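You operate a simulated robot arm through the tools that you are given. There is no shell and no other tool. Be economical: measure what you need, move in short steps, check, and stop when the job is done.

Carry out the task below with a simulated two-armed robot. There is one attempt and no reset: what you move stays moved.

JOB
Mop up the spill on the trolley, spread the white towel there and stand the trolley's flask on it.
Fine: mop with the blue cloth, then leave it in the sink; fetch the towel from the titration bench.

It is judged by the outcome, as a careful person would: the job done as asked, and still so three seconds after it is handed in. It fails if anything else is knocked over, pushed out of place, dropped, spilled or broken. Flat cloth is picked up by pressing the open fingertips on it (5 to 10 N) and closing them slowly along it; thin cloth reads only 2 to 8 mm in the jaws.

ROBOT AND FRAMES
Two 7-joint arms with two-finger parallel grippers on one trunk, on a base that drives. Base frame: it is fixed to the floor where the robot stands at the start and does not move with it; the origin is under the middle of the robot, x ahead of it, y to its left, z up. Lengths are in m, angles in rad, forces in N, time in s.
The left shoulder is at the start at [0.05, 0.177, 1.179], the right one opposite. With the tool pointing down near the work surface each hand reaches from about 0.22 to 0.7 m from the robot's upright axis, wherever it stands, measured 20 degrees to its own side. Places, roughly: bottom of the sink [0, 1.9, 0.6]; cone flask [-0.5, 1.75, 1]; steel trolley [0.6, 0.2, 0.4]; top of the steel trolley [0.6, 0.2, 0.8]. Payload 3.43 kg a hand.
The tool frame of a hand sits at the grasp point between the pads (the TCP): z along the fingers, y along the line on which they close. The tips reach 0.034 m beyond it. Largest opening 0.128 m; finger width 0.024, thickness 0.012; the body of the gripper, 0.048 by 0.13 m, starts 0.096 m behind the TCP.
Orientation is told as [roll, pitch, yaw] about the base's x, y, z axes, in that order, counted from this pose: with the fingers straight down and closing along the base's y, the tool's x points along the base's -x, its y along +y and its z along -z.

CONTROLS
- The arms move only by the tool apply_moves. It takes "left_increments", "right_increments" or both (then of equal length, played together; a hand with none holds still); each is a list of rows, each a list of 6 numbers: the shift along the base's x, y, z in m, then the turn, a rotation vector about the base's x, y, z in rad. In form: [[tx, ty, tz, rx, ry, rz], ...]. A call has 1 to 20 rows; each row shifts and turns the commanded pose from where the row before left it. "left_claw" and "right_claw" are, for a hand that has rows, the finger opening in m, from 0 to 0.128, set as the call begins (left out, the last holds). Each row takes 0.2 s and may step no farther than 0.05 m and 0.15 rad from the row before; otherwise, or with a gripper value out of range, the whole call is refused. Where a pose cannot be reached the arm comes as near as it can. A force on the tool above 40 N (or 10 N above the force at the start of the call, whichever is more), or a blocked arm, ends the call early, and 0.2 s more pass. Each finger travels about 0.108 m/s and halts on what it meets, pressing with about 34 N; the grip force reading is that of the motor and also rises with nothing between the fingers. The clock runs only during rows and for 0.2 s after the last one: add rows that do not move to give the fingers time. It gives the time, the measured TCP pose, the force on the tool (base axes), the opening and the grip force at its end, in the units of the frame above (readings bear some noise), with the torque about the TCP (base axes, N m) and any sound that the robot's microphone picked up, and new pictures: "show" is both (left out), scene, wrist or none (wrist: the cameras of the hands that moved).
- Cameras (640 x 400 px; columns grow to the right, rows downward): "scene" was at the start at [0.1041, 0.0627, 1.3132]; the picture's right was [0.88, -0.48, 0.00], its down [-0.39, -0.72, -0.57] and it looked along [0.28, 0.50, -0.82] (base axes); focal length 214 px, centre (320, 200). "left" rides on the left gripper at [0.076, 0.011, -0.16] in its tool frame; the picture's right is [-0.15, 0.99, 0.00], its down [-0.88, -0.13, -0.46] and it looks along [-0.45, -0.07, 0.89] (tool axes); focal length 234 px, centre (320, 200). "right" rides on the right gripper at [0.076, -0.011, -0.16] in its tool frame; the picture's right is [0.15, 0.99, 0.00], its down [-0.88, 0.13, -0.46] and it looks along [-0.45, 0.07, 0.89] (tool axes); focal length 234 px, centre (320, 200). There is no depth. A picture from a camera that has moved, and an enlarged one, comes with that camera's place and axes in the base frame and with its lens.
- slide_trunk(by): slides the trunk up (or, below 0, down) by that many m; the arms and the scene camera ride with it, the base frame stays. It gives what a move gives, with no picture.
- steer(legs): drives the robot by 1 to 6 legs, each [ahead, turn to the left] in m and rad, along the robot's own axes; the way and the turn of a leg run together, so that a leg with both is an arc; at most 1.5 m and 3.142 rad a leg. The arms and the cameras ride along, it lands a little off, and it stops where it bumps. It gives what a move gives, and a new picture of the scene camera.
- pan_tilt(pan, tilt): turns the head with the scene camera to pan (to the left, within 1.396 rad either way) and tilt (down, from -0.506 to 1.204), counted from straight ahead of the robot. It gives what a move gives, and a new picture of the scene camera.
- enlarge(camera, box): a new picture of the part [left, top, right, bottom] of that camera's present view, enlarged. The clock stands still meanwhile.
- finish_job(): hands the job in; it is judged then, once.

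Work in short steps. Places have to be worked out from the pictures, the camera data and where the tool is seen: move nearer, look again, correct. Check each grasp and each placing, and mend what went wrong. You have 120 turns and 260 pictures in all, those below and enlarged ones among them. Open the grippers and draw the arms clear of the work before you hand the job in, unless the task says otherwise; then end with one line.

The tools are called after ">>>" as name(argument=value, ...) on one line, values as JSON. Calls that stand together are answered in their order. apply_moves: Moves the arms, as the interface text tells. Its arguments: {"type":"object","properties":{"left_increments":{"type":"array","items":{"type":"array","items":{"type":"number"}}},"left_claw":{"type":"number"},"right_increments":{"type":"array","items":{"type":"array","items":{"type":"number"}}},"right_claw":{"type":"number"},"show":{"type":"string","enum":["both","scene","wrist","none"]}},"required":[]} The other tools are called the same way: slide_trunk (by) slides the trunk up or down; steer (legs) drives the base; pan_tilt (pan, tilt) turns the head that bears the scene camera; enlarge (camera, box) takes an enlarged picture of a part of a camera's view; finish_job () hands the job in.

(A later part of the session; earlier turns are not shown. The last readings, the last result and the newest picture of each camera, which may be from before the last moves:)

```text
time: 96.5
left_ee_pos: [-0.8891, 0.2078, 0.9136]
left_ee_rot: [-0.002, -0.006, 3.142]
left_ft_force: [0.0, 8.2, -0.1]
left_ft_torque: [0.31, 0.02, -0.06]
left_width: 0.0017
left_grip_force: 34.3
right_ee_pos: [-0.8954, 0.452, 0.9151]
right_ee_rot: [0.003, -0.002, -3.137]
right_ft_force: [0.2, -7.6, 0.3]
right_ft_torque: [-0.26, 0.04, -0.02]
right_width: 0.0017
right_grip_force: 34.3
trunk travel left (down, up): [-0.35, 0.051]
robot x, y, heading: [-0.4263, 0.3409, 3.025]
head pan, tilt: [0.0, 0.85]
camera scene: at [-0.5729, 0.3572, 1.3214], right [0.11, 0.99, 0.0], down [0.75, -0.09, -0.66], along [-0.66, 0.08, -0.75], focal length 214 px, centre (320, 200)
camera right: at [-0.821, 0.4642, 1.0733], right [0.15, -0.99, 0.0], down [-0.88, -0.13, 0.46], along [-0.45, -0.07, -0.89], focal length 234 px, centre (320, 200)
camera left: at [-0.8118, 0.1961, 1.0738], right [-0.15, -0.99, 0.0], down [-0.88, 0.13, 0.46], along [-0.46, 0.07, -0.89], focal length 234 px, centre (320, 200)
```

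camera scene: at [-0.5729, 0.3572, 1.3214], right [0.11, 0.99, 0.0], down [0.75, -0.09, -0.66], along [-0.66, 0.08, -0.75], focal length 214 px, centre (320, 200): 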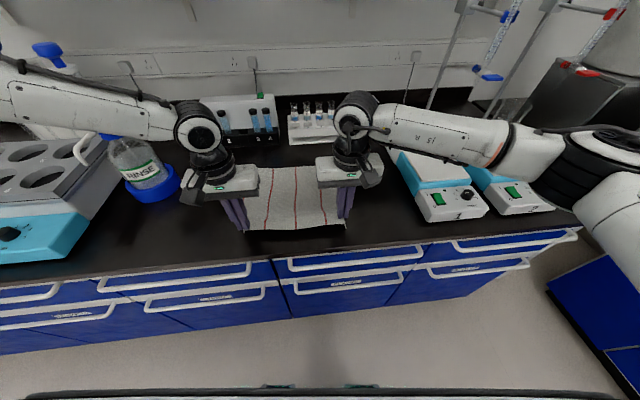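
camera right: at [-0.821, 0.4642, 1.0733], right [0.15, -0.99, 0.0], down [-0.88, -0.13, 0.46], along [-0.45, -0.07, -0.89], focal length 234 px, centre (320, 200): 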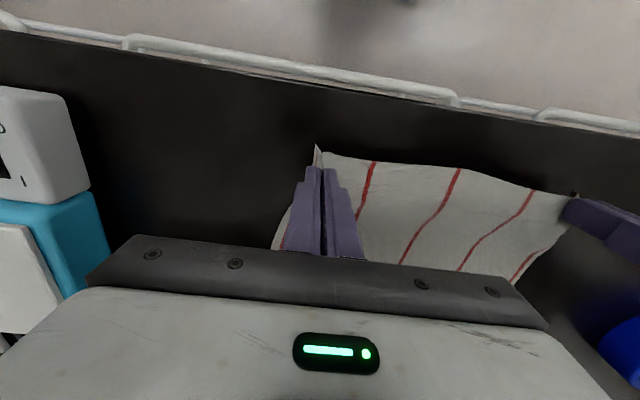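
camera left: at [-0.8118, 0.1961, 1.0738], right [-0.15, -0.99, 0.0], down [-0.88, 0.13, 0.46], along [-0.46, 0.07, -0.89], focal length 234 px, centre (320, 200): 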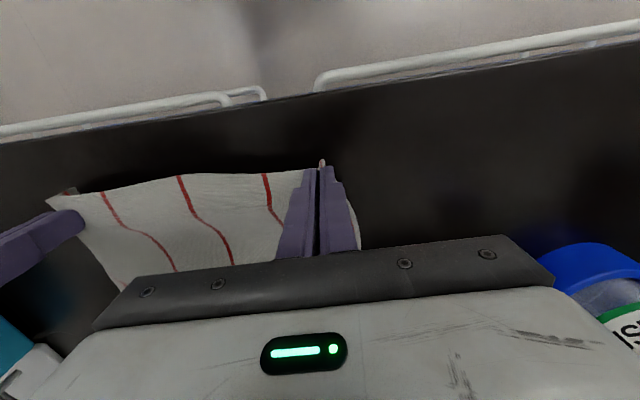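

Both corners hold, the edge being taut (8 N between the hands). I slacken by 4 mm each side and lift the towel with both hands together, drawing slightly back.

>>> apply_moves(left_increments=[[0, 0.004, 0.02, 0, 0, 0], [0.01, 0, 0.04, 0, 0, 0], [0.01, 0, 0.04, 0, 0, 0], [0.01, 0, 0.04, 0, 0, 0], [0.01, 0, 0.04, 0, 0, 0], [0.01, 0, 0.04, 0, 0, 0], [0, 0, 0.04, 0, 0, 0]], right_increments=[[0, -0.004, 0.02, 0, 0, 0], [0.01, 0, 0.04, 0, 0, 0], [0.01, 0, 0.04, 0, 0, 0], [0.01, 0, 0.04, 0, 0, 0], [0.01, 0, 0.04, 0, 0, 0], [0.01, 0, 0.04, 0, 0, 0], [0, 0, 0.04, 0, 0, 0]])

```text
time: 98.1
left_ee_pos: [-0.8374, 0.212, 1.1735]
left_ee_rot: [-0.001, -0.007, 3.143]
left_ft_force: [-0.1, -0.3, 0.2]
left_ft_torque: [0.01, 0.0, -0.01]
left_width: 0.0018
left_grip_force: 33.6
right_ee_pos: [-0.8451, 0.4503, 1.176]
right_ee_rot: [0.002, -0.002, -3.137]
right_ft_force: [0.4, -0.6, 0.0]
right_ft_torque: [0.02, 0.01, 0.01]
right_width: 0.0019
right_grip_force: 33.6
trunk travel left (down, up): [-0.35, 0.051]
robot x, y, heading: [-0.4249, 0.3431, 3.029]
head pan, tilt: [0.0, 0.85]
camera scene: at [-0.5725, 0.3569, 1.3215], right [0.11, 0.99, 0.0], down [0.75, -0.09, -0.66], along [-0.66, 0.08, -0.75], focal length 214 px, centre (320, 200)
camera right: at [-0.7705, 0.4611, 1.3346], right [0.15, -0.99, 0.0], down [-0.88, -0.13, 0.46], along [-0.45, -0.07, -0.89], focal length 234 px, centre (320, 200)
camera left: at [-0.76, 0.2006, 1.3337], right [-0.15, -0.99, 0.0], down [-0.88, 0.13, 0.46], along [-0.46, 0.07, -0.89], focal length 234 px, centre (320, 200)
```

scene: 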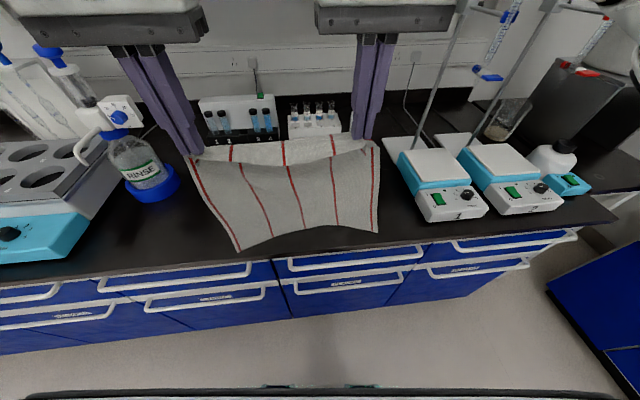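
right: 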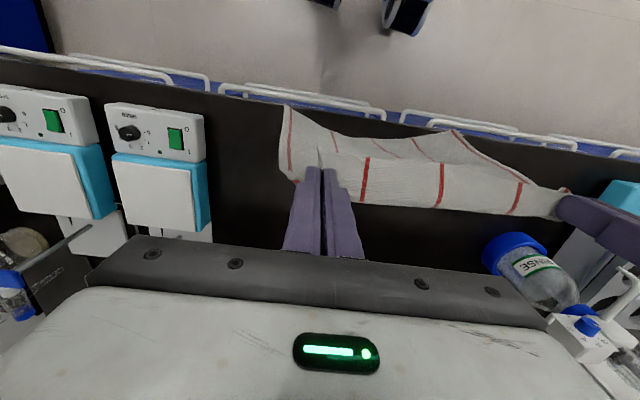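
left: 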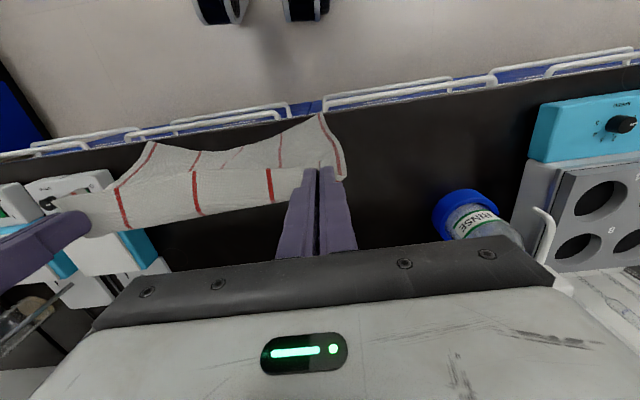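

The towel hangs from both hands. I raise the trunk for hem clearance and back away from the bench.

>>> slide_trunk(by=0.045)

>>> steer(legs=[[-0.3, 0]])

```text
time: 99.0
left_ee_pos: [-0.8391, 0.2112, 1.2185]
left_ee_rot: [-0.002, -0.005, -3.142]
left_ft_force: [-0.8, -0.2, -0.6]
left_ft_torque: [0.02, -0.04, 0.01]
left_width: 0.0017
left_grip_force: 34.3
right_ee_pos: [-0.8472, 0.4502, 1.2203]
right_ee_rot: [0.003, -0.002, -3.137]
right_ft_force: [0.4, -0.3, 0.1]
right_ft_torque: [-0.01, -0.02, -0.01]
right_width: 0.0014
right_grip_force: 33.8
trunk travel left (down, up): [-0.395, 0.006]
robot x, y, heading: [-0.4262, 0.3423, 3.03]
head pan, tilt: [0.0, 0.85]
```

```text
time: 101.0
left_ee_pos: [-0.5405, 0.1801, 1.2187]
left_ee_rot: [0.0, -0.006, 3.136]
left_ft_force: [-0.2, 0.2, 0.5]
left_ft_torque: [0.01, 0.02, -0.02]
left_width: 0.0017
left_grip_force: 33.9
right_ee_pos: [-0.5467, 0.4172, 1.2191]
right_ee_rot: [0.002, -0.001, 3.143]
right_ft_force: [-0.2, -0.7, -0.1]
right_ft_torque: [-0.02, 0.02, 0.06]
right_width: 0.0017
right_grip_force: 34.7
trunk travel left (down, up): [-0.395, 0.006]
robot x, y, heading: [-0.1263, 0.3035, 3.024]
head pan, tilt: [0.0, 0.85]
camera scene: at [-0.2743, 0.3229, 1.3665], right [0.12, 0.99, 0.0], down [0.75, -0.09, -0.66], along [-0.66, 0.08, -0.75], focal length 214 px, centre (320, 200)
```

scene: 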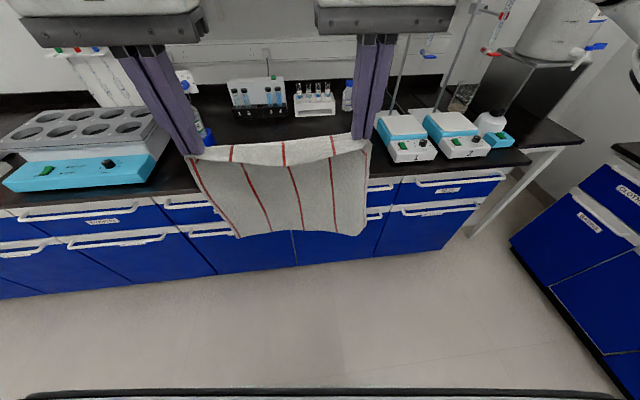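

The towel hangs well and clear. I turn the robot clockwise to face the trolley.

>>> steer(legs=[[0, -1.5], [0, -1.52]])

>>> pan_tilt(pan=0.0, tilt=0.8)

```text
time: 108.8
left_ee_pos: [0.2679, 0.4825, 1.2188]
left_ee_rot: [-0.002, -0.006, 0.119]
left_ft_force: [-0.1, -0.1, 1.0]
left_ft_torque: [0.01, 0.01, 0.01]
left_width: 0.0018
left_grip_force: 34.7
right_ee_pos: [0.3034, 0.2469, 1.2195]
right_ee_rot: [0.002, -0.001, 0.124]
right_ft_force: [0.1, -0.1, -0.5]
right_ft_torque: [-0.02, 0.01, 0.0]
right_width: 0.0019
right_grip_force: 33.9
trunk travel left (down, up): [-0.395, 0.006]
robot x, y, heading: [-0.1273, 0.3056, 0.004]
head pan, tilt: [0.0, 0.85]
camera scene: at [0.0205, 0.3058, 1.3664], right [0.0, -1.0, 0.0], down [-0.75, 0.0, -0.66], along [0.66, 0.0, -0.75], focal length 214 px, centre (320, 200)
```

scene: 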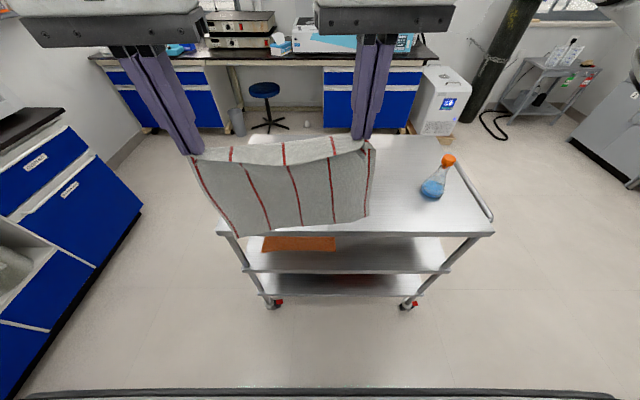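

```text
time: 109.4
left_ee_pos: [0.2677, 0.4827, 1.2187]
left_ee_rot: [-0.002, -0.007, 0.118]
left_ft_force: [0.3, -0.9, -0.8]
left_ft_torque: [0.02, -0.02, 0.01]
left_width: 0.0017
left_grip_force: 33.3
right_ee_pos: [0.304, 0.2475, 1.22]
right_ee_rot: [0.002, -0.003, 0.124]
right_ft_force: [0.1, 0.5, -0.5]
right_ft_torque: [0.0, 0.01, 0.05]
right_width: 0.0018
right_grip_force: 34.0
trunk travel left (down, up): [-0.395, 0.006]
robot x, y, heading: [-0.1272, 0.3037, 0.008]
head pan, tilt: [0.0, 0.799]
camera scene: at [0.023, 0.306, 1.3704], right [0.0, -1.0, 0.0], down [-0.72, 0.0, -0.7], along [0.7, 0.0, -0.72], focal length 214 px, centre (320, 200)
```

scene: 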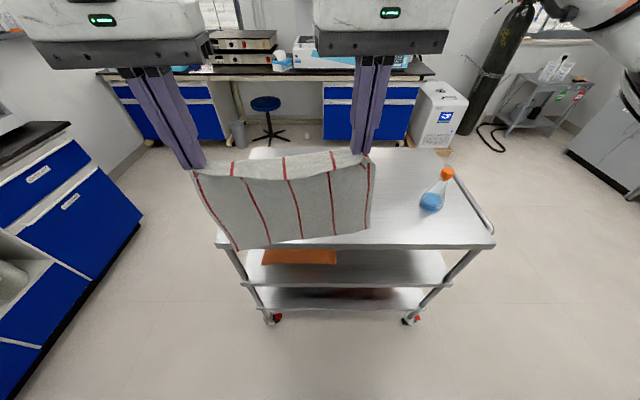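

The trolley is unchanged; the towel hangs between robot and trolley. I square up (turn −0.115) and drive in so the towel hangs above the trolley.

>>> steer(legs=[[0, -0.12], [0.17, 0]])

```text
time: 111.5
left_ee_pos: [0.4556, 0.4151, 1.2175]
left_ee_rot: [-0.003, -0.006, 0.0]
left_ft_force: [0.0, -0.4, -0.6]
left_ft_torque: [0.02, 0.01, 0.04]
left_width: 0.0015
left_grip_force: 34.2
right_ee_pos: [0.4632, 0.1771, 1.2185]
right_ee_rot: [0.001, -0.002, 0.006]
right_ft_force: [0.5, 0.2, 0.3]
right_ft_torque: [0.03, 0.05, 0.05]
right_width: 0.0016
right_grip_force: 34.2
trunk travel left (down, up): [-0.395, 0.006]
robot x, y, heading: [0.0398, 0.2875, -0.109]
head pan, tilt: [0.0, 0.799]
camera scene: at [0.191, 0.2688, 1.3704], right [-0.11, -0.99, 0.0], down [-0.71, 0.08, -0.7], along [0.69, -0.08, -0.72], focal length 214 px, centre (320, 200)
```

scene: 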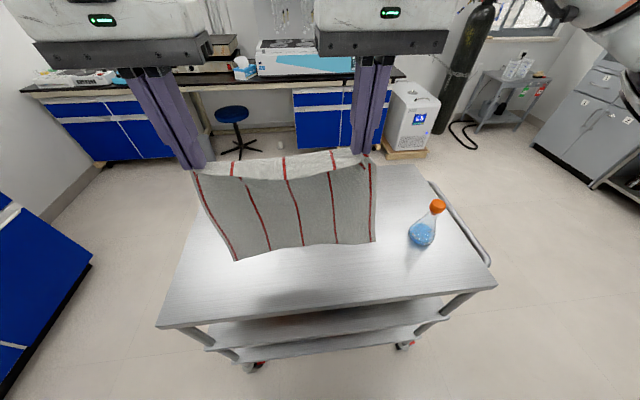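

Towel is centred at y≈0.296 over the trolley. I test how far both hands can go forward at this height.

>>> apply_moves(left_increments=[[0.03, 0, 0, 0, 0, 0], [0.03, 0, 0, 0, 0, 0], [0.03, 0, 0, 0, 0, 0], [0.03, 0, 0, 0, 0, 0], [0.02, 0, 0, 0, 0, 0]], right_increments=[[0.03, 0, 0, 0, 0, 0], [0.03, 0, 0, 0, 0, 0], [0.03, 0, 0, 0, 0, 0], [0.03, 0, 0, 0, 0, 0], [0.015, 0, 0, 0, 0, 0]], show="scene")

```text
time: 112.7
left_ee_pos: [0.5763, 0.4418, 1.2178]
left_ee_rot: [-0.022, -0.011, -0.006]
left_ft_force: [2.6, -37.1, 0.2]
left_ft_torque: [-1.29, -0.1, -0.1]
left_width: 0.0017
left_grip_force: 34.0
left hand out of reach, approached as far as the arm can: row 3, 4, 5
right_ee_pos: [0.5945, 0.1843, 1.2201]
right_ee_rot: [0.016, -0.004, 0.024]
right_ft_force: [-1.8, 37.5, -0.7]
right_ft_torque: [1.32, 0.07, -0.01]
right_width: 0.0019
right_grip_force: 33.3
trunk travel left (down, up): [-0.395, 0.006]
robot x, y, heading: [0.0448, 0.2872, -0.112]
head pan, tilt: [0.0, 0.799]
camera scene: at [0.1899, 0.2686, 1.3705], right [-0.11, -0.99, 0.0], down [-0.71, 0.08, -0.7], along [0.69, -0.08, -0.72], focal length 214 px, centre (320, 200)
```

scene: 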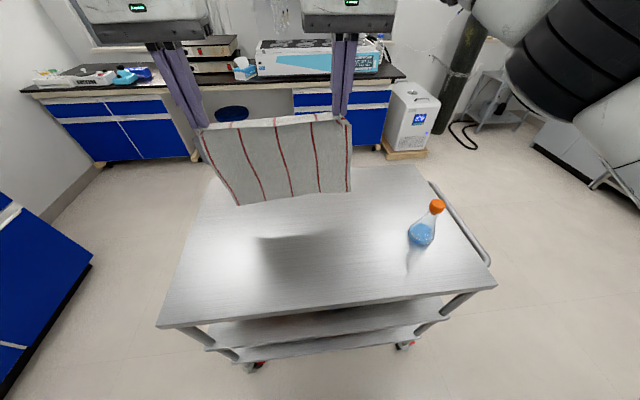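

Both reach x≈0.58 but the left drifted outward, tightening the towel (37 N). I relax that with the right hand, and tilt both hands forward (fingers pointing ahead-down) to gain reach.

>>> apply_moves(right_increments=[[-0.008, 0.014, 0, 0, 0, 0], [-0.008, 0.014, 0, 0, 0, 0], [0, 0, 0, 0, -0.125, 0], [0, 0, 0, 0, -0.125, 0], [0, 0, 0, 0, -0.125, 0], [0, 0, 0, 0, -0.125, 0]], left_increments=[[0, 0, 0, 0, 0, 0], [0, 0, 0, 0, 0, 0], [0, 0, 0, 0, -0.125, 0], [0, 0, 0, 0, -0.125, 0], [0, 0, 0, 0, -0.125, 0], [0, 0, 0, 0, -0.125, 0]], show="scene")

```text
time: 114.1
left_ee_pos: [0.5745, 0.4472, 1.2155]
left_ee_rot: [-0.005, -0.509, 0.001]
left_ft_force: [0.2, -3.4, -0.1]
left_ft_torque: [-0.14, -0.01, -0.05]
left_width: 0.0016
left_grip_force: 34.3
right_ee_pos: [0.5807, 0.2055, 1.2199]
right_ee_rot: [-0.001, -0.504, 0.006]
right_ft_force: [-0.1, 4.0, -0.1]
right_ft_torque: [0.09, 0.0, 0.06]
right_width: 0.0019
right_grip_force: 34.2
trunk travel left (down, up): [-0.395, 0.006]
robot x, y, heading: [0.0398, 0.2875, -0.113]
head pan, tilt: [0.0, 0.799]
camera scene: at [0.1896, 0.2688, 1.3706], right [-0.11, -0.99, 0.0], down [-0.71, 0.08, -0.7], along [0.69, -0.08, -0.72], focal length 214 px, centre (320, 200)
```

scene: 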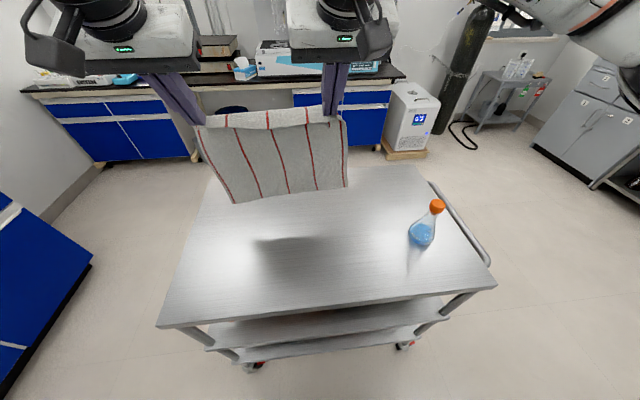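

The tilt works and tension is gone. I move both forward 9 cm together.

>>> apply_moves(right_increments=[[0.03, -0.004, 0, 0, 0, 0], [0.03, -0.004, 0, 0, 0, 0], [0.025, -0.004, 0, 0, 0, 0]], left_increments=[[0.03, -0.005, 0, 0, 0, 0], [0.03, -0.005, 0, 0, 0, 0], [0.03, -0.005, 0, 0, 0, 0]], show="scene")

```text
time: 114.9
left_ee_pos: [0.6676, 0.4338, 1.2153]
left_ee_rot: [-0.001, -0.503, 0.001]
left_ft_force: [0.0, -0.8, 0.4]
left_ft_torque: [-0.02, 0.01, -0.03]
left_width: 0.0018
left_grip_force: 34.2
right_ee_pos: [0.6676, 0.1937, 1.2195]
right_ee_rot: [-0.002, -0.5, 0.007]
right_ft_force: [0.1, 1.0, -0.6]
right_ft_torque: [-0.02, 0.01, 0.02]
right_width: 0.0018
right_grip_force: 34.1
trunk travel left (down, up): [-0.395, 0.006]
robot x, y, heading: [0.0395, 0.2883, -0.113]
head pan, tilt: [0.0, 0.799]
camera scene: at [0.1922, 0.2692, 1.3701], right [-0.11, -0.99, 0.0], down [-0.71, 0.08, -0.7], along [0.69, -0.08, -0.72], focal length 214 px, centre (320, 200)
```

scene: 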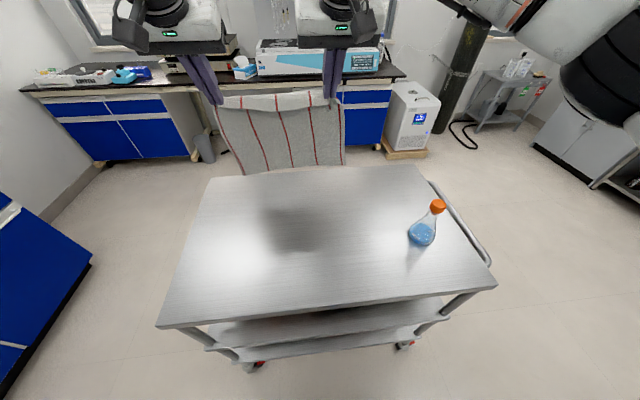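

Both hands are at x≈0.668 without strain. I lower until the hem just touches the trolley top at x≈0.68.

>>> apply_moves(right_increments=[[0, 0, -0.033, 0, 0, 0], [0, 0, -0.033, 0, 0, 0], [0, 0, -0.0355, 0, 0, 0], [0, 0, 0, 0, 0, 0]], left_increments=[[0, 0, -0.033, 0, 0, 0], [0, 0, -0.033, 0, 0, 0], [0, 0, -0.0315, 0, 0, 0], [0, 0, 0, 0, 0, 0]], show="scene")

>>> enlarge(camera="scene", box=[180, 80, 420, 230])

```text
time: 115.9
left_ee_pos: [0.6635, 0.432, 1.1209]
left_ee_rot: [-0.001, -0.509, -0.002]
left_ft_force: [-0.7, 0.4, 0.5]
left_ft_torque: [0.01, 0.02, 0.03]
left_width: 0.0016
left_grip_force: 34.3
right_ee_pos: [0.6649, 0.1953, 1.1193]
right_ee_rot: [0.001, -0.501, 0.006]
right_ft_force: [0.2, -1.1, -0.1]
right_ft_torque: [0.0, 0.0, 0.01]
right_width: 0.0015
right_grip_force: 34.5
trunk travel left (down, up): [-0.395, 0.006]
robot x, y, heading: [0.041, 0.2881, -0.108]
head pan, tilt: [0.0, 0.799]
camera scene: at [0.1897, 0.2689, 1.3706], right [-0.11, -0.99, 0.0], down [-0.71, 0.08, -0.7], along [0.69, -0.08, -0.72], focal length 214 px, centre (320, 200)
```

scene: 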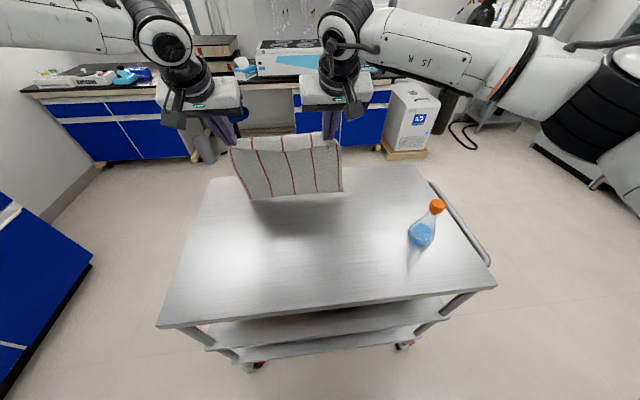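

```text
2.67 times, centred on (300, 155) of scene
camera zoom: at [0.1897, 0.2689, 1.3706], right [-0.11, -0.99, 0.0], down [-0.71, 0.08, -0.7], along [0.69, -0.08, -0.72], focal length 572 px, centre (373, 320)
```

zoom: 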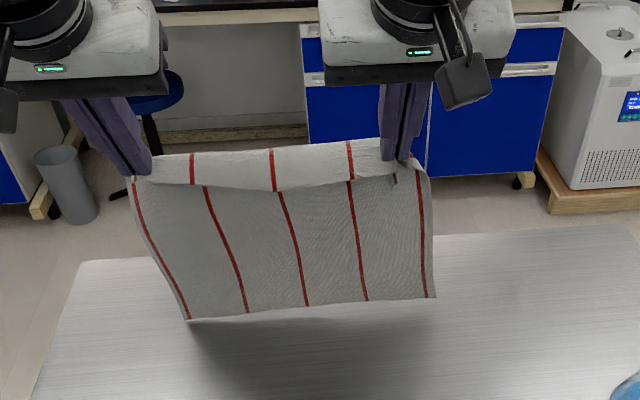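

The hem is still some 3 cm above the top. I lower 2.5 cm more and look again.

>>> apply_moves(right_increments=[[0, 0, -0.012, 0, 0, 0], [0, 0, -0.013, 0, 0, 0], [0, 0, 0, 0, 0, 0]], left_increments=[[0, 0, -0.013, 0, 0, 0], [0, 0, -0.013, 0, 0, 0], [0, 0, 0, 0, 0, 0]], show="none")

>>> enlarge(camera="scene", box=[180, 80, 420, 230])

```text
time: 116.7
left_ee_pos: [0.6654, 0.4324, 1.0926]
left_ee_rot: [-0.004, -0.506, 0.0]
left_ft_force: [-1.1, -0.4, -0.7]
left_ft_torque: [-0.01, -0.01, 0.04]
left_width: 0.0019
left_grip_force: 32.9
right_ee_pos: [0.6666, 0.193, 1.0941]
right_ee_rot: [0.001, -0.502, 0.006]
right_ft_force: [-0.8, -0.2, -0.3]
right_ft_torque: [-0.01, 0.03, 0.04]
right_width: 0.0016
right_grip_force: 34.1
trunk travel left (down, up): [-0.395, 0.006]
robot x, y, heading: [0.0386, 0.2895, -0.112]
head pan, tilt: [0.0, 0.799]
```

```text
2.67 times, centred on (300, 155) of scene
camera zoom: at [0.1901, 0.2689, 1.3705], right [-0.11, -0.99, 0.0], down [-0.71, 0.08, -0.7], along [0.69, -0.08, -0.72], focal length 572 px, centre (373, 320)
```

zoom: 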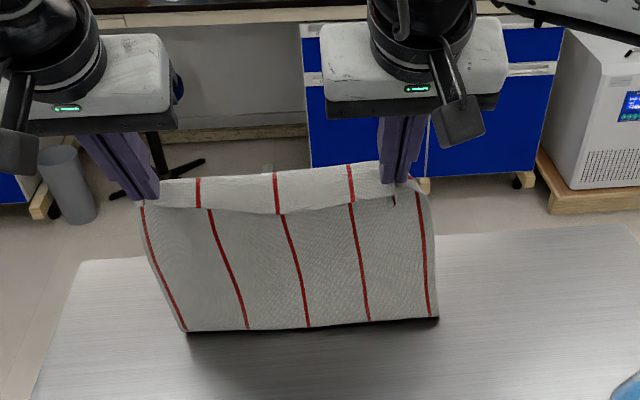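

The hem now touches at x≈0.685. I lay the towel toward the robot along an arc — first half.

>>> apply_moves(right_increments=[[-0.026, 0, -0.005, 0, 0.025, 0], [-0.026, 0, -0.005, 0, 0.025, 0], [-0.0245, 0, -0.01, 0, 0.025, 0], [-0.0245, 0, -0.01, 0, 0.025, 0], [-0.0205, 0, -0.0165, 0, 0.05, 0], [-0.0205, 0, -0.0165, 0, 0.05, 0]], left_increments=[[-0.026, 0, -0.005, 0, 0.025, 0], [-0.026, 0, -0.005, 0, 0.025, 0], [-0.0245, 0, -0.01, 0, 0.025, 0], [-0.0245, 0, -0.01, 0, 0.025, 0], [-0.0205, 0, -0.0165, 0, 0.05, 0], [-0.0205, 0, -0.0165, 0, 0.05, 0]], show="scene")

>>> enlarge(camera="scene", box=[160, 80, 448, 260])

```text
time: 118.1
left_ee_pos: [0.5223, 0.4307, 1.0291]
left_ee_rot: [-0.004, -0.308, 0.0]
left_ft_force: [0.0, -0.4, 0.1]
left_ft_torque: [0.0, 0.01, 0.01]
left_width: 0.0017
left_grip_force: 34.0
right_ee_pos: [0.5241, 0.1955, 1.0317]
right_ee_rot: [0.001, -0.303, 0.006]
right_ft_force: [-0.7, -0.6, -0.2]
right_ft_torque: [-0.01, 0.03, -0.01]
right_width: 0.0017
right_grip_force: 34.0
trunk travel left (down, up): [-0.395, 0.006]
robot x, y, heading: [0.0392, 0.2842, -0.112]
head pan, tilt: [0.0, 0.799]
camera scene: at [0.1902, 0.2689, 1.3705], right [-0.11, -0.99, 0.0], down [-0.71, 0.08, -0.7], along [0.69, -0.08, -0.72], focal length 214 px, centre (320, 200)
```

scene: 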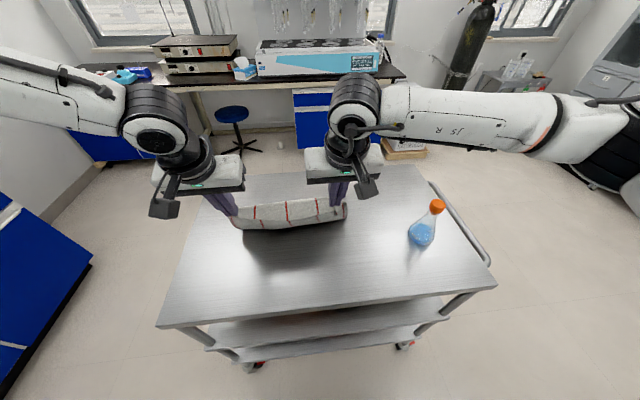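

```text
2.22 times, centred on (304, 170) of scene
camera zoom: at [0.1902, 0.2689, 1.3705], right [-0.11, -0.99, 0.0], down [-0.71, 0.08, -0.7], along [0.69, -0.08, -0.72], focal length 477 px, centre (356, 267)
```

zoom: 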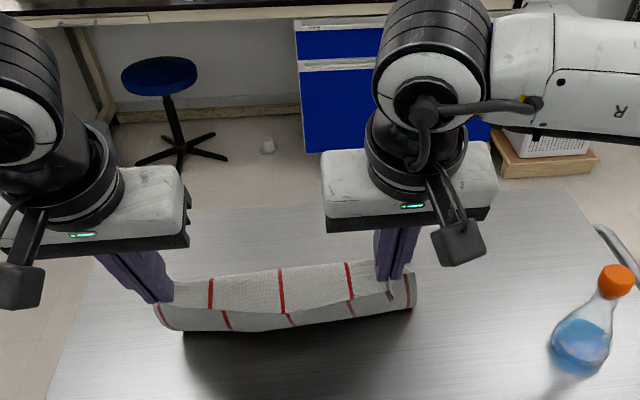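

We look edge-on along the sloping towel, consistent with the hem staying put. I continue the arc's second half.

>>> apply_moves(right_increments=[[-0.0155, 0, -0.0215, 0, 0.05, 0], [-0.0155, 0, -0.0215, 0, 0.05, 0], [-0.0085, 0, -0.025, 0, 0.05, 0], [-0.0085, 0, -0.025, 0, 0.05, 0]], left_increments=[[-0.0155, 0, -0.0215, 0, 0.05, 0], [-0.0155, 0, -0.0215, 0, 0.05, 0], [-0.0085, 0, -0.025, 0, 0.05, 0], [-0.0085, 0, -0.025, 0, 0.05, 0]])

```text
time: 119.1
left_ee_pos: [0.477, 0.4301, 0.9363]
left_ee_rot: [-0.002, -0.107, 0.001]
left_ft_force: [0.5, -0.7, 0.6]
left_ft_torque: [0.05, 0.02, 0.02]
left_width: 0.0016
left_grip_force: 34.1
right_ee_pos: [0.4765, 0.1938, 0.9381]
right_ee_rot: [0.002, -0.101, 0.005]
right_ft_force: [1.0, 0.2, 0.6]
right_ft_torque: [0.03, 0.04, 0.02]
right_width: 0.0019
right_grip_force: 34.0
trunk travel left (down, up): [-0.395, 0.006]
robot x, y, heading: [0.043, 0.2852, -0.11]
head pan, tilt: [0.0, 0.799]
camera scene: at [0.1907, 0.2689, 1.3705], right [-0.11, -0.99, 0.0], down [-0.71, 0.08, -0.7], along [0.69, -0.08, -0.72], focal length 214 px, centre (320, 200)
camera right: at [0.3832, 0.1813, 1.0885], right [-0.15, 0.99, -0.01], down [0.83, 0.13, 0.54], along [0.54, 0.07, -0.84], focal length 234 px, centre (320, 200)
camera left: at [0.3849, 0.4424, 1.0873], right [0.15, 0.99, 0.01], down [0.83, -0.13, 0.55], along [0.54, -0.07, -0.84], focal length 234 px, centre (320, 200)
```

scene: 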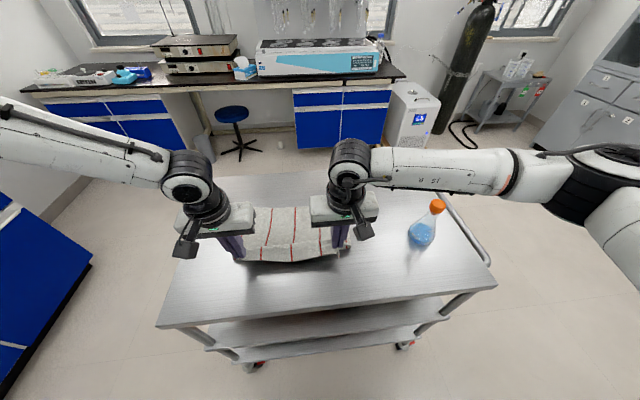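
right: 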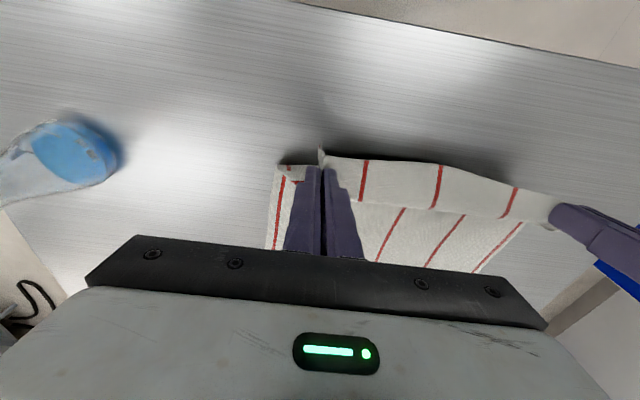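
left: 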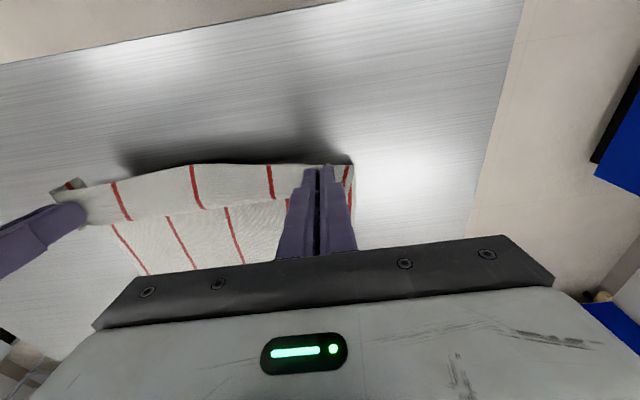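

The towel is lying forward nicely; a ~3 cm flap of the near edge hangs under the grip. I lower the rest while moving slightly forward so that this flap trails flat toward the robot.

>>> apply_moves(right_increments=[[-0.006, 0, -0.016, 0, 0.05, 0], [0.004, 0, -0.012, 0, 0.05, 0], [0.005, 0, -0.012, 0, 0, 0], [0.004, 0, -0.008, 0, 0, 0], [0, 0, -0.002, 0, 0, 0]], left_increments=[[-0.006, 0, -0.016, 0, 0.05, 0], [0.004, 0, -0.012, 0, 0.05, 0], [0.005, 0, -0.012, 0, 0, 0], [0.004, 0, -0.008, 0, 0, 0], [0, 0, -0.001, 0, 0, 0]])

```text
time: 120.3
left_ee_pos: [0.4799, 0.4358, 0.8909]
left_ee_rot: [-0.005, -0.008, 0.0]
left_ft_force: [0.8, -2.0, -0.1]
left_ft_torque: [-0.05, -0.01, 0.01]
left_width: 0.0018
left_grip_force: 33.9
left hand out of reach, approached as far as the arm can: row 4
right_ee_pos: [0.4842, 0.194, 0.8866]
right_ee_rot: [0.003, -0.002, 0.006]
right_ft_force: [0.3, 2.1, 2.1]
right_ft_torque: [0.06, -0.07, 0.06]
right_width: 0.0017
right_grip_force: 34.0
trunk travel left (down, up): [-0.395, 0.006]
robot x, y, heading: [0.0416, 0.2871, -0.115]
head pan, tilt: [0.0, 0.799]
camera scene: at [0.1901, 0.2689, 1.3705], right [-0.11, -0.99, 0.0], down [-0.71, 0.08, -0.7], along [0.69, -0.08, -0.72], focal length 214 px, centre (320, 200)
camera right: at [0.406, 0.1812, 1.0462], right [-0.15, 0.99, 0.0], down [0.88, 0.13, 0.46], along [0.45, 0.07, -0.89], focal length 234 px, centre (320, 200)
camera left: at [0.4045, 0.4472, 1.051], right [0.15, 0.99, 0.0], down [0.88, -0.13, 0.46], along [0.46, -0.07, -0.89], focal length 234 px, centre (320, 200)
```

scene: 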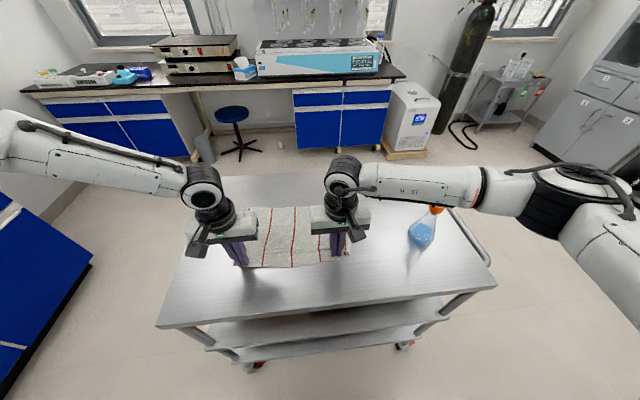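
right: 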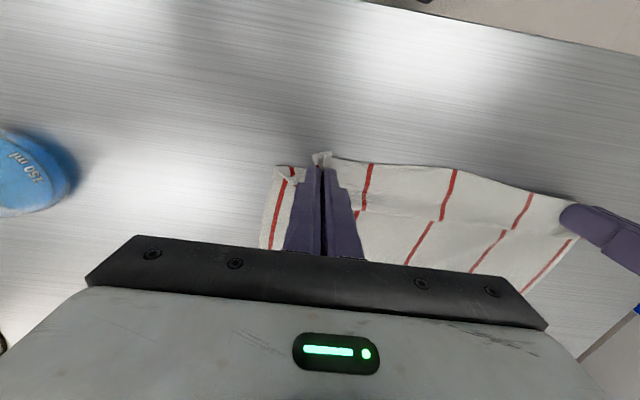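
left: 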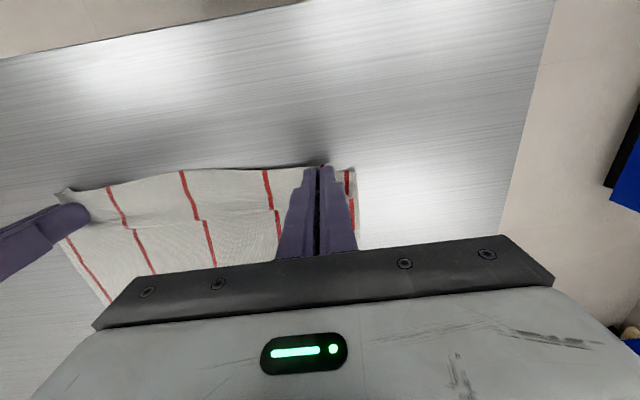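

Almost flat. I open the fingers slowly at this height so the pinched folds spread out.

>>> apply_moves(right_increments=[[0, 0, 0, 0, 0, 0], [0, 0, 0, 0, 0, 0]], left_increments=[[0, 0, -0.002, 0, 0, 0], [0, 0, 0, 0, 0, 0]], left_claw=0.012, right_claw=0.012, show="none")

>>> apply_moves(right_increments=[[0, 0, 0, 0, 0, 0], [0, 0, 0, 0, 0, 0]], left_increments=[[0, 0, 0, 0, 0, 0], [0, 0, 0, 0, 0, 0]], left_claw=0.045, right_claw=0.045, show="wrist")

```text
time: 120.9
left_ee_pos: [0.4806, 0.4358, 0.8904]
left_ee_rot: [-0.003, -0.007, 0.0]
left_ft_force: [-0.4, -0.2, -0.1]
left_ft_torque: [-0.01, -0.01, 0.02]
left_width: 0.0116
left_grip_force: 0.0
right_ee_pos: [0.4833, 0.193, 0.887]
right_ee_rot: [0.003, -0.002, 0.005]
right_ft_force: [0.0, -0.4, 0.9]
right_ft_torque: [0.04, -0.01, -0.02]
right_width: 0.0118
right_grip_force: 0.0
trunk travel left (down, up): [-0.395, 0.006]
robot x, y, heading: [0.042, 0.2859, -0.113]
head pan, tilt: [0.0, 0.799]
```

```text
time: 121.5
left_ee_pos: [0.4809, 0.4365, 0.8897]
left_ee_rot: [-0.003, -0.007, 0.0]
left_ft_force: [0.1, 0.5, -1.1]
left_ft_torque: [-0.01, 0.0, -0.01]
left_width: 0.0448
left_grip_force: 0.0
right_ee_pos: [0.4836, 0.1923, 0.8871]
right_ee_rot: [0.002, -0.003, 0.006]
right_ft_force: [0.1, 0.3, -0.1]
right_ft_torque: [0.02, -0.01, 0.01]
right_width: 0.045
right_grip_force: 0.0
trunk travel left (down, up): [-0.395, 0.006]
robot x, y, heading: [0.0378, 0.2857, -0.112]
head pan, tilt: [0.0, 0.799]
camera right: at [0.406, 0.181, 1.0462], right [-0.15, 0.99, 0.0], down [0.88, 0.13, 0.46], along [0.45, 0.07, -0.89], focal length 234 px, centre (320, 200)
camera left: at [0.4044, 0.4484, 1.0499], right [0.15, 0.99, 0.0], down [0.88, -0.13, 0.46], along [0.46, -0.07, -0.89], focal length 234 px, centre (320, 200)
```

right: 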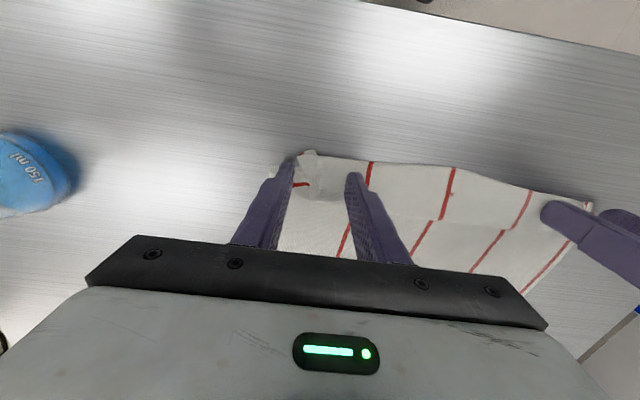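
left: 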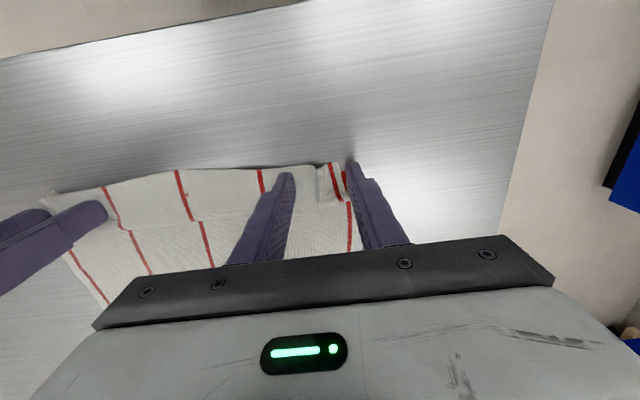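

Released. I raise both hands straight up and draw them aside to view the towel.

>>> apply_moves(right_increments=[[0, 0, 0.02, 0, 0, 0], [0, 0, 0.045, 0, 0, 0], [0, 0, 0.045, 0, 0, 0], [0, 0, 0.045, 0, 0, 0], [0, 0, 0.045, 0, 0, 0], [-0.03, -0.03, 0.02, 0, 0, 0], [-0.03, -0.035, 0.0, 0, 0, 0], [-0.03, -0.035, 0.0, 0, 0, 0], [-0.03, -0.035, 0, 0, 0, 0]], left_increments=[[0, 0, 0.02, 0, 0, 0], [0, 0, 0.045, 0, 0, 0], [0, 0, 0.045, 0, 0, 0], [0, 0, 0.045, 0, 0, 0], [0, 0, 0.045, 0, 0, 0], [-0.03, 0.02, 0, 0, 0, 0], [-0.03, 0.02, 0.0, 0, 0, 0], [-0.03, 0.02, 0, 0, 0, 0], [-0.03, 0.02, 0, 0, 0, 0]])

>>> enlarge(camera="scene", box=[160, 150, 480, 350])

```text
time: 123.5
left_ee_pos: [0.3592, 0.5161, 1.0898]
left_ee_rot: [-0.002, -0.009, 0.0]
left_ft_force: [0.5, 1.1, -0.4]
left_ft_torque: [0.02, 0.0, -0.02]
left_width: 0.0454
left_grip_force: 0.1
right_ee_pos: [0.3622, 0.0551, 1.1054]
right_ee_rot: [0.0, -0.004, 0.008]
right_ft_force: [-0.6, 0.3, 0.7]
right_ft_torque: [0.01, -0.05, 0.03]
right_width: 0.0455
right_grip_force: 0.0
trunk travel left (down, up): [-0.395, 0.006]
robot x, y, heading: [0.0397, 0.2868, -0.118]
head pan, tilt: [0.0, 0.799]
camera scene: at [0.1888, 0.2687, 1.3707], right [-0.11, -0.99, 0.0], down [-0.71, 0.08, -0.7], along [0.69, -0.08, -0.72], focal length 214 px, centre (320, 200)
camera right: at [0.2847, 0.043, 1.2637], right [-0.15, 0.99, 0.0], down [0.88, 0.13, 0.46], along [0.45, 0.07, -0.89], focal length 234 px, centre (320, 200)
camera left: at [0.2823, 0.5274, 1.2501], right [0.15, 0.99, 0.0], down [0.88, -0.13, 0.46], along [0.46, -0.07, -0.89], focal length 234 px, centre (320, 200)
```

scene: 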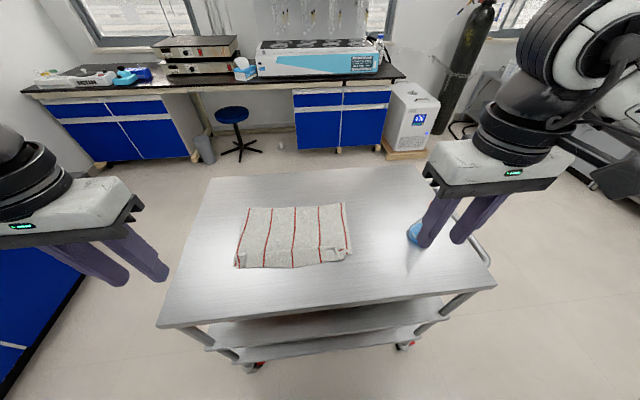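
right: 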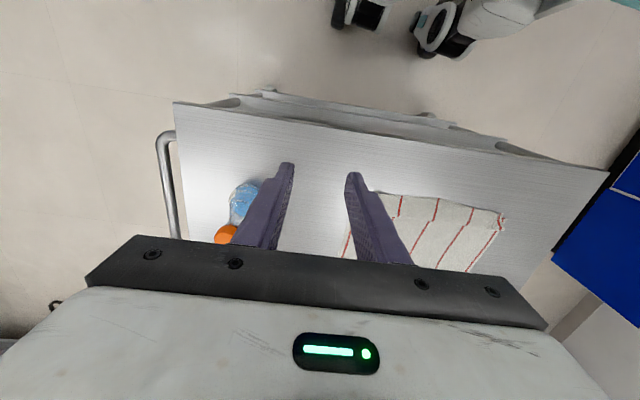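
left: 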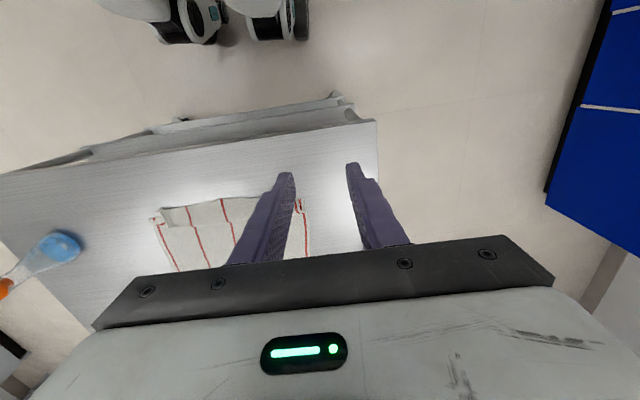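

```text
2.00 times, centred on (320, 250) of scene
camera zoom: at [0.1888, 0.2687, 1.3707], right [-0.11, -0.99, 0.0], down [-0.71, 0.08, -0.7], along [0.69, -0.08, -0.72], focal length 429 px, centre (320, 100)
```

zoom: 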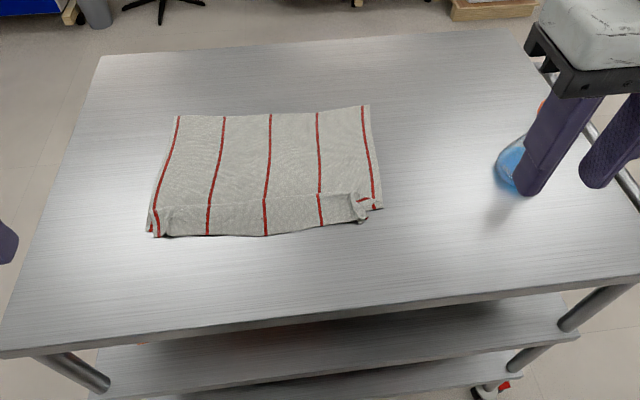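

The towel lies mostly flat over the former spill spot, though it looks shorter (0.21) than on the bench (0.28); I look closely for folds.

>>> enlarge(camera="scene", box=[225, 190, 361, 275])

>>> enlarge(camera="left", box=[130, 170, 330, 295])

```text
4.71 times, centred on (293, 232) of scene
camera zoom: at [0.1888, 0.2687, 1.3707], right [-0.11, -0.99, 0.0], down [-0.71, 0.08, -0.7], along [0.69, -0.08, -0.72], focal length 1009 px, centre (447, 47)
```

zoom: 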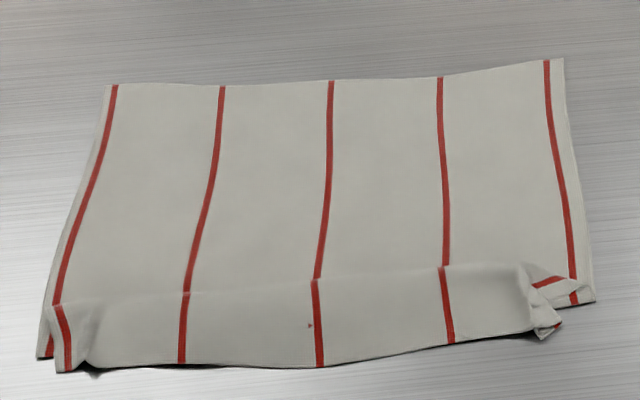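

```text
3.20 times, centred on (230, 232) of left
camera zoom: at [0.2823, 0.5274, 1.2501], right [0.15, 0.99, 0.0], down [0.88, -0.13, 0.46], along [0.46, -0.07, -0.89], focal length 749 px, centre (608, 96)
```

zoom: 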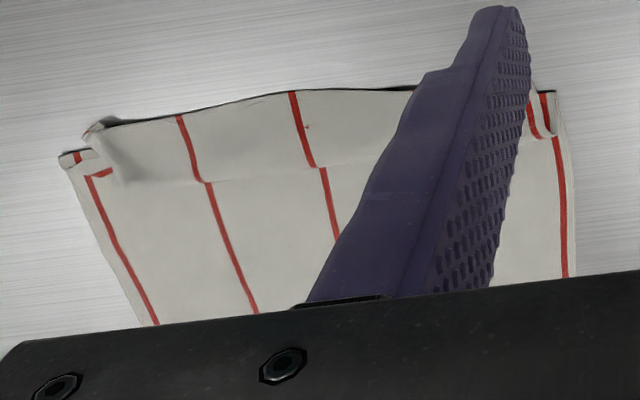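

Measured hang length was ~0.265 m, so about 7 cm of slack lies folded in the near strip. I'll press on the sheet beyond the crease with both open, forward-tilted hands and drag it forward to pull the fold out; first moving above x≈0.57.

>>> apply_moves(right_increments=[[0.03, 0.0221, -0.02, 0, -0.086, 0], [0.03, 0.0221, -0.02, 0, -0.086, 0], [0.03, 0.0221, -0.02, 0, -0.086, 0], [0.03, 0.0221, -0.02, 0, -0.086, 0], [0.03, 0.0221, -0.02, 0, -0.086, 0], [0.03, 0.0221, -0.02, 0, -0.086, 0], [0.03, 0.0221, -0.02, 0, -0.086, 0]], left_increments=[[0.03, -0.0186, -0.018, 0, -0.086, 0], [0.03, -0.0186, -0.018, 0, -0.086, 0], [0.03, -0.0186, -0.018, 0, -0.086, 0], [0.03, -0.0186, -0.018, 0, -0.086, 0], [0.03, -0.0186, -0.018, 0, -0.086, 0], [0.03, -0.0186, -0.018, 0, -0.086, 0], [0.03, -0.0186, -0.018, 0, -0.086, 0]], left_claw=0.08, right_claw=0.08)

```text
time: 125.1
left_ee_pos: [0.5706, 0.3953, 0.9688]
left_ee_rot: [-0.009, -0.61, 0.003]
left_ft_force: [0.4, 0.6, 0.2]
left_ft_torque: [0.01, 0.01, 0.01]
left_width: 0.0802
left_grip_force: 0.0
left hand out of reach, approached as far as the arm can: row 7
right_ee_pos: [0.5727, 0.2129, 0.9662]
right_ee_rot: [-0.002, -0.608, 0.007]
right_ft_force: [-0.5, -0.4, 0.0]
right_ft_torque: [0.01, 0.03, 0.01]
right_width: 0.08
right_grip_force: 0.1
trunk travel left (down, up): [-0.395, 0.006]
robot x, y, heading: [0.0387, 0.2844, -0.11]
head pan, tilt: [0.0, 0.799]
camera scene: at [0.1906, 0.2695, 1.3704], right [-0.11, -0.99, 0.0], down [-0.71, 0.08, -0.7], along [0.69, -0.08, -0.72], focal length 214 px, centre (320, 200)
camera right: at [0.4187, 0.2002, 1.0541], right [-0.13, 0.99, -0.08], down [0.46, 0.13, 0.88], along [0.88, 0.07, -0.47], focal length 234 px, centre (320, 200)
camera left: at [0.4166, 0.4073, 1.0571], right [0.12, 0.99, 0.08], down [0.46, -0.13, 0.88], along [0.88, -0.07, -0.47], focal length 234 px, centre (320, 200)
```

scene: 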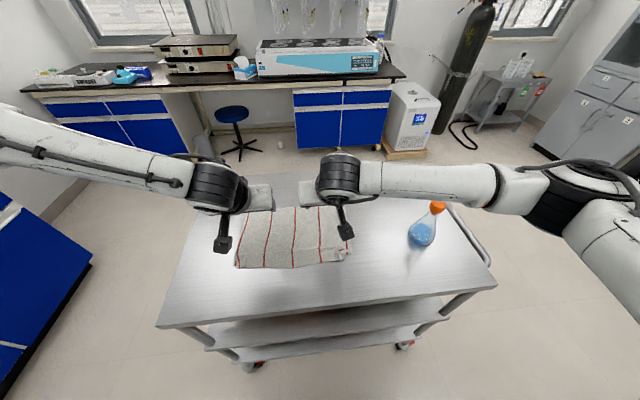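
right: 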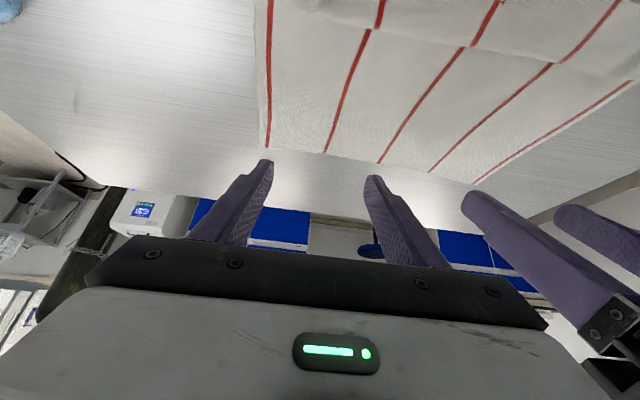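
left: 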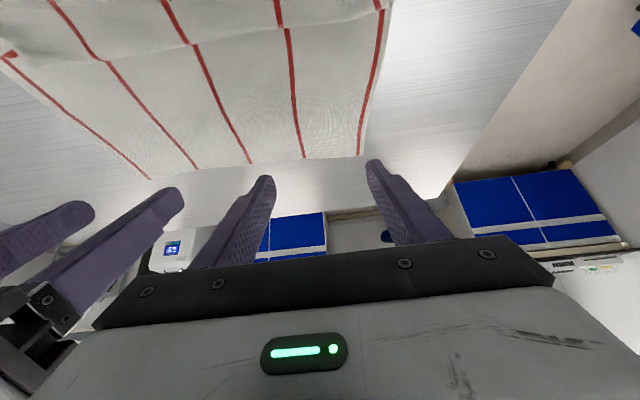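

I lower both toward the cloth (contact expected near z≈0.883), slightly nearer to the robot to stay in reach.

>>> apply_moves(right_increments=[[-0.015, 0, -0.02, 0, 0, 0], [-0.015, 0, -0.02, 0, 0, 0], [0, 0, -0.02, 0, 0, 0], [0, 0, -0.01, 0, 0, 0]], left_increments=[[-0.015, 0, -0.02, 0, 0, 0], [-0.015, 0, -0.02, 0, 0, 0], [0, 0, -0.02, 0, 0, 0], [0, 0, -0.01, 0, 0, 0]], show="none")

```text
time: 126.1
left_ee_pos: [0.5356, 0.4244, 0.9229]
left_ee_rot: [-0.006, -0.609, 0.003]
left_ft_force: [0.6, 0.2, -0.1]
left_ft_torque: [0.05, 0.01, -0.02]
left_width: 0.08
left_grip_force: 0.1
left hand out of reach, approached as far as the arm can: row 1, 2, 3, 4
right_ee_pos: [0.5434, 0.2128, 0.8977]
right_ee_rot: [-0.003, -0.606, 0.007]
right_ft_force: [0.0, -0.8, -0.1]
right_ft_torque: [-0.01, 0.02, -0.01]
right_width: 0.0799
right_grip_force: 0.1
trunk travel left (down, up): [-0.395, 0.006]
robot x, y, heading: [0.0429, 0.2864, -0.111]
head pan, tilt: [0.0, 0.799]
```

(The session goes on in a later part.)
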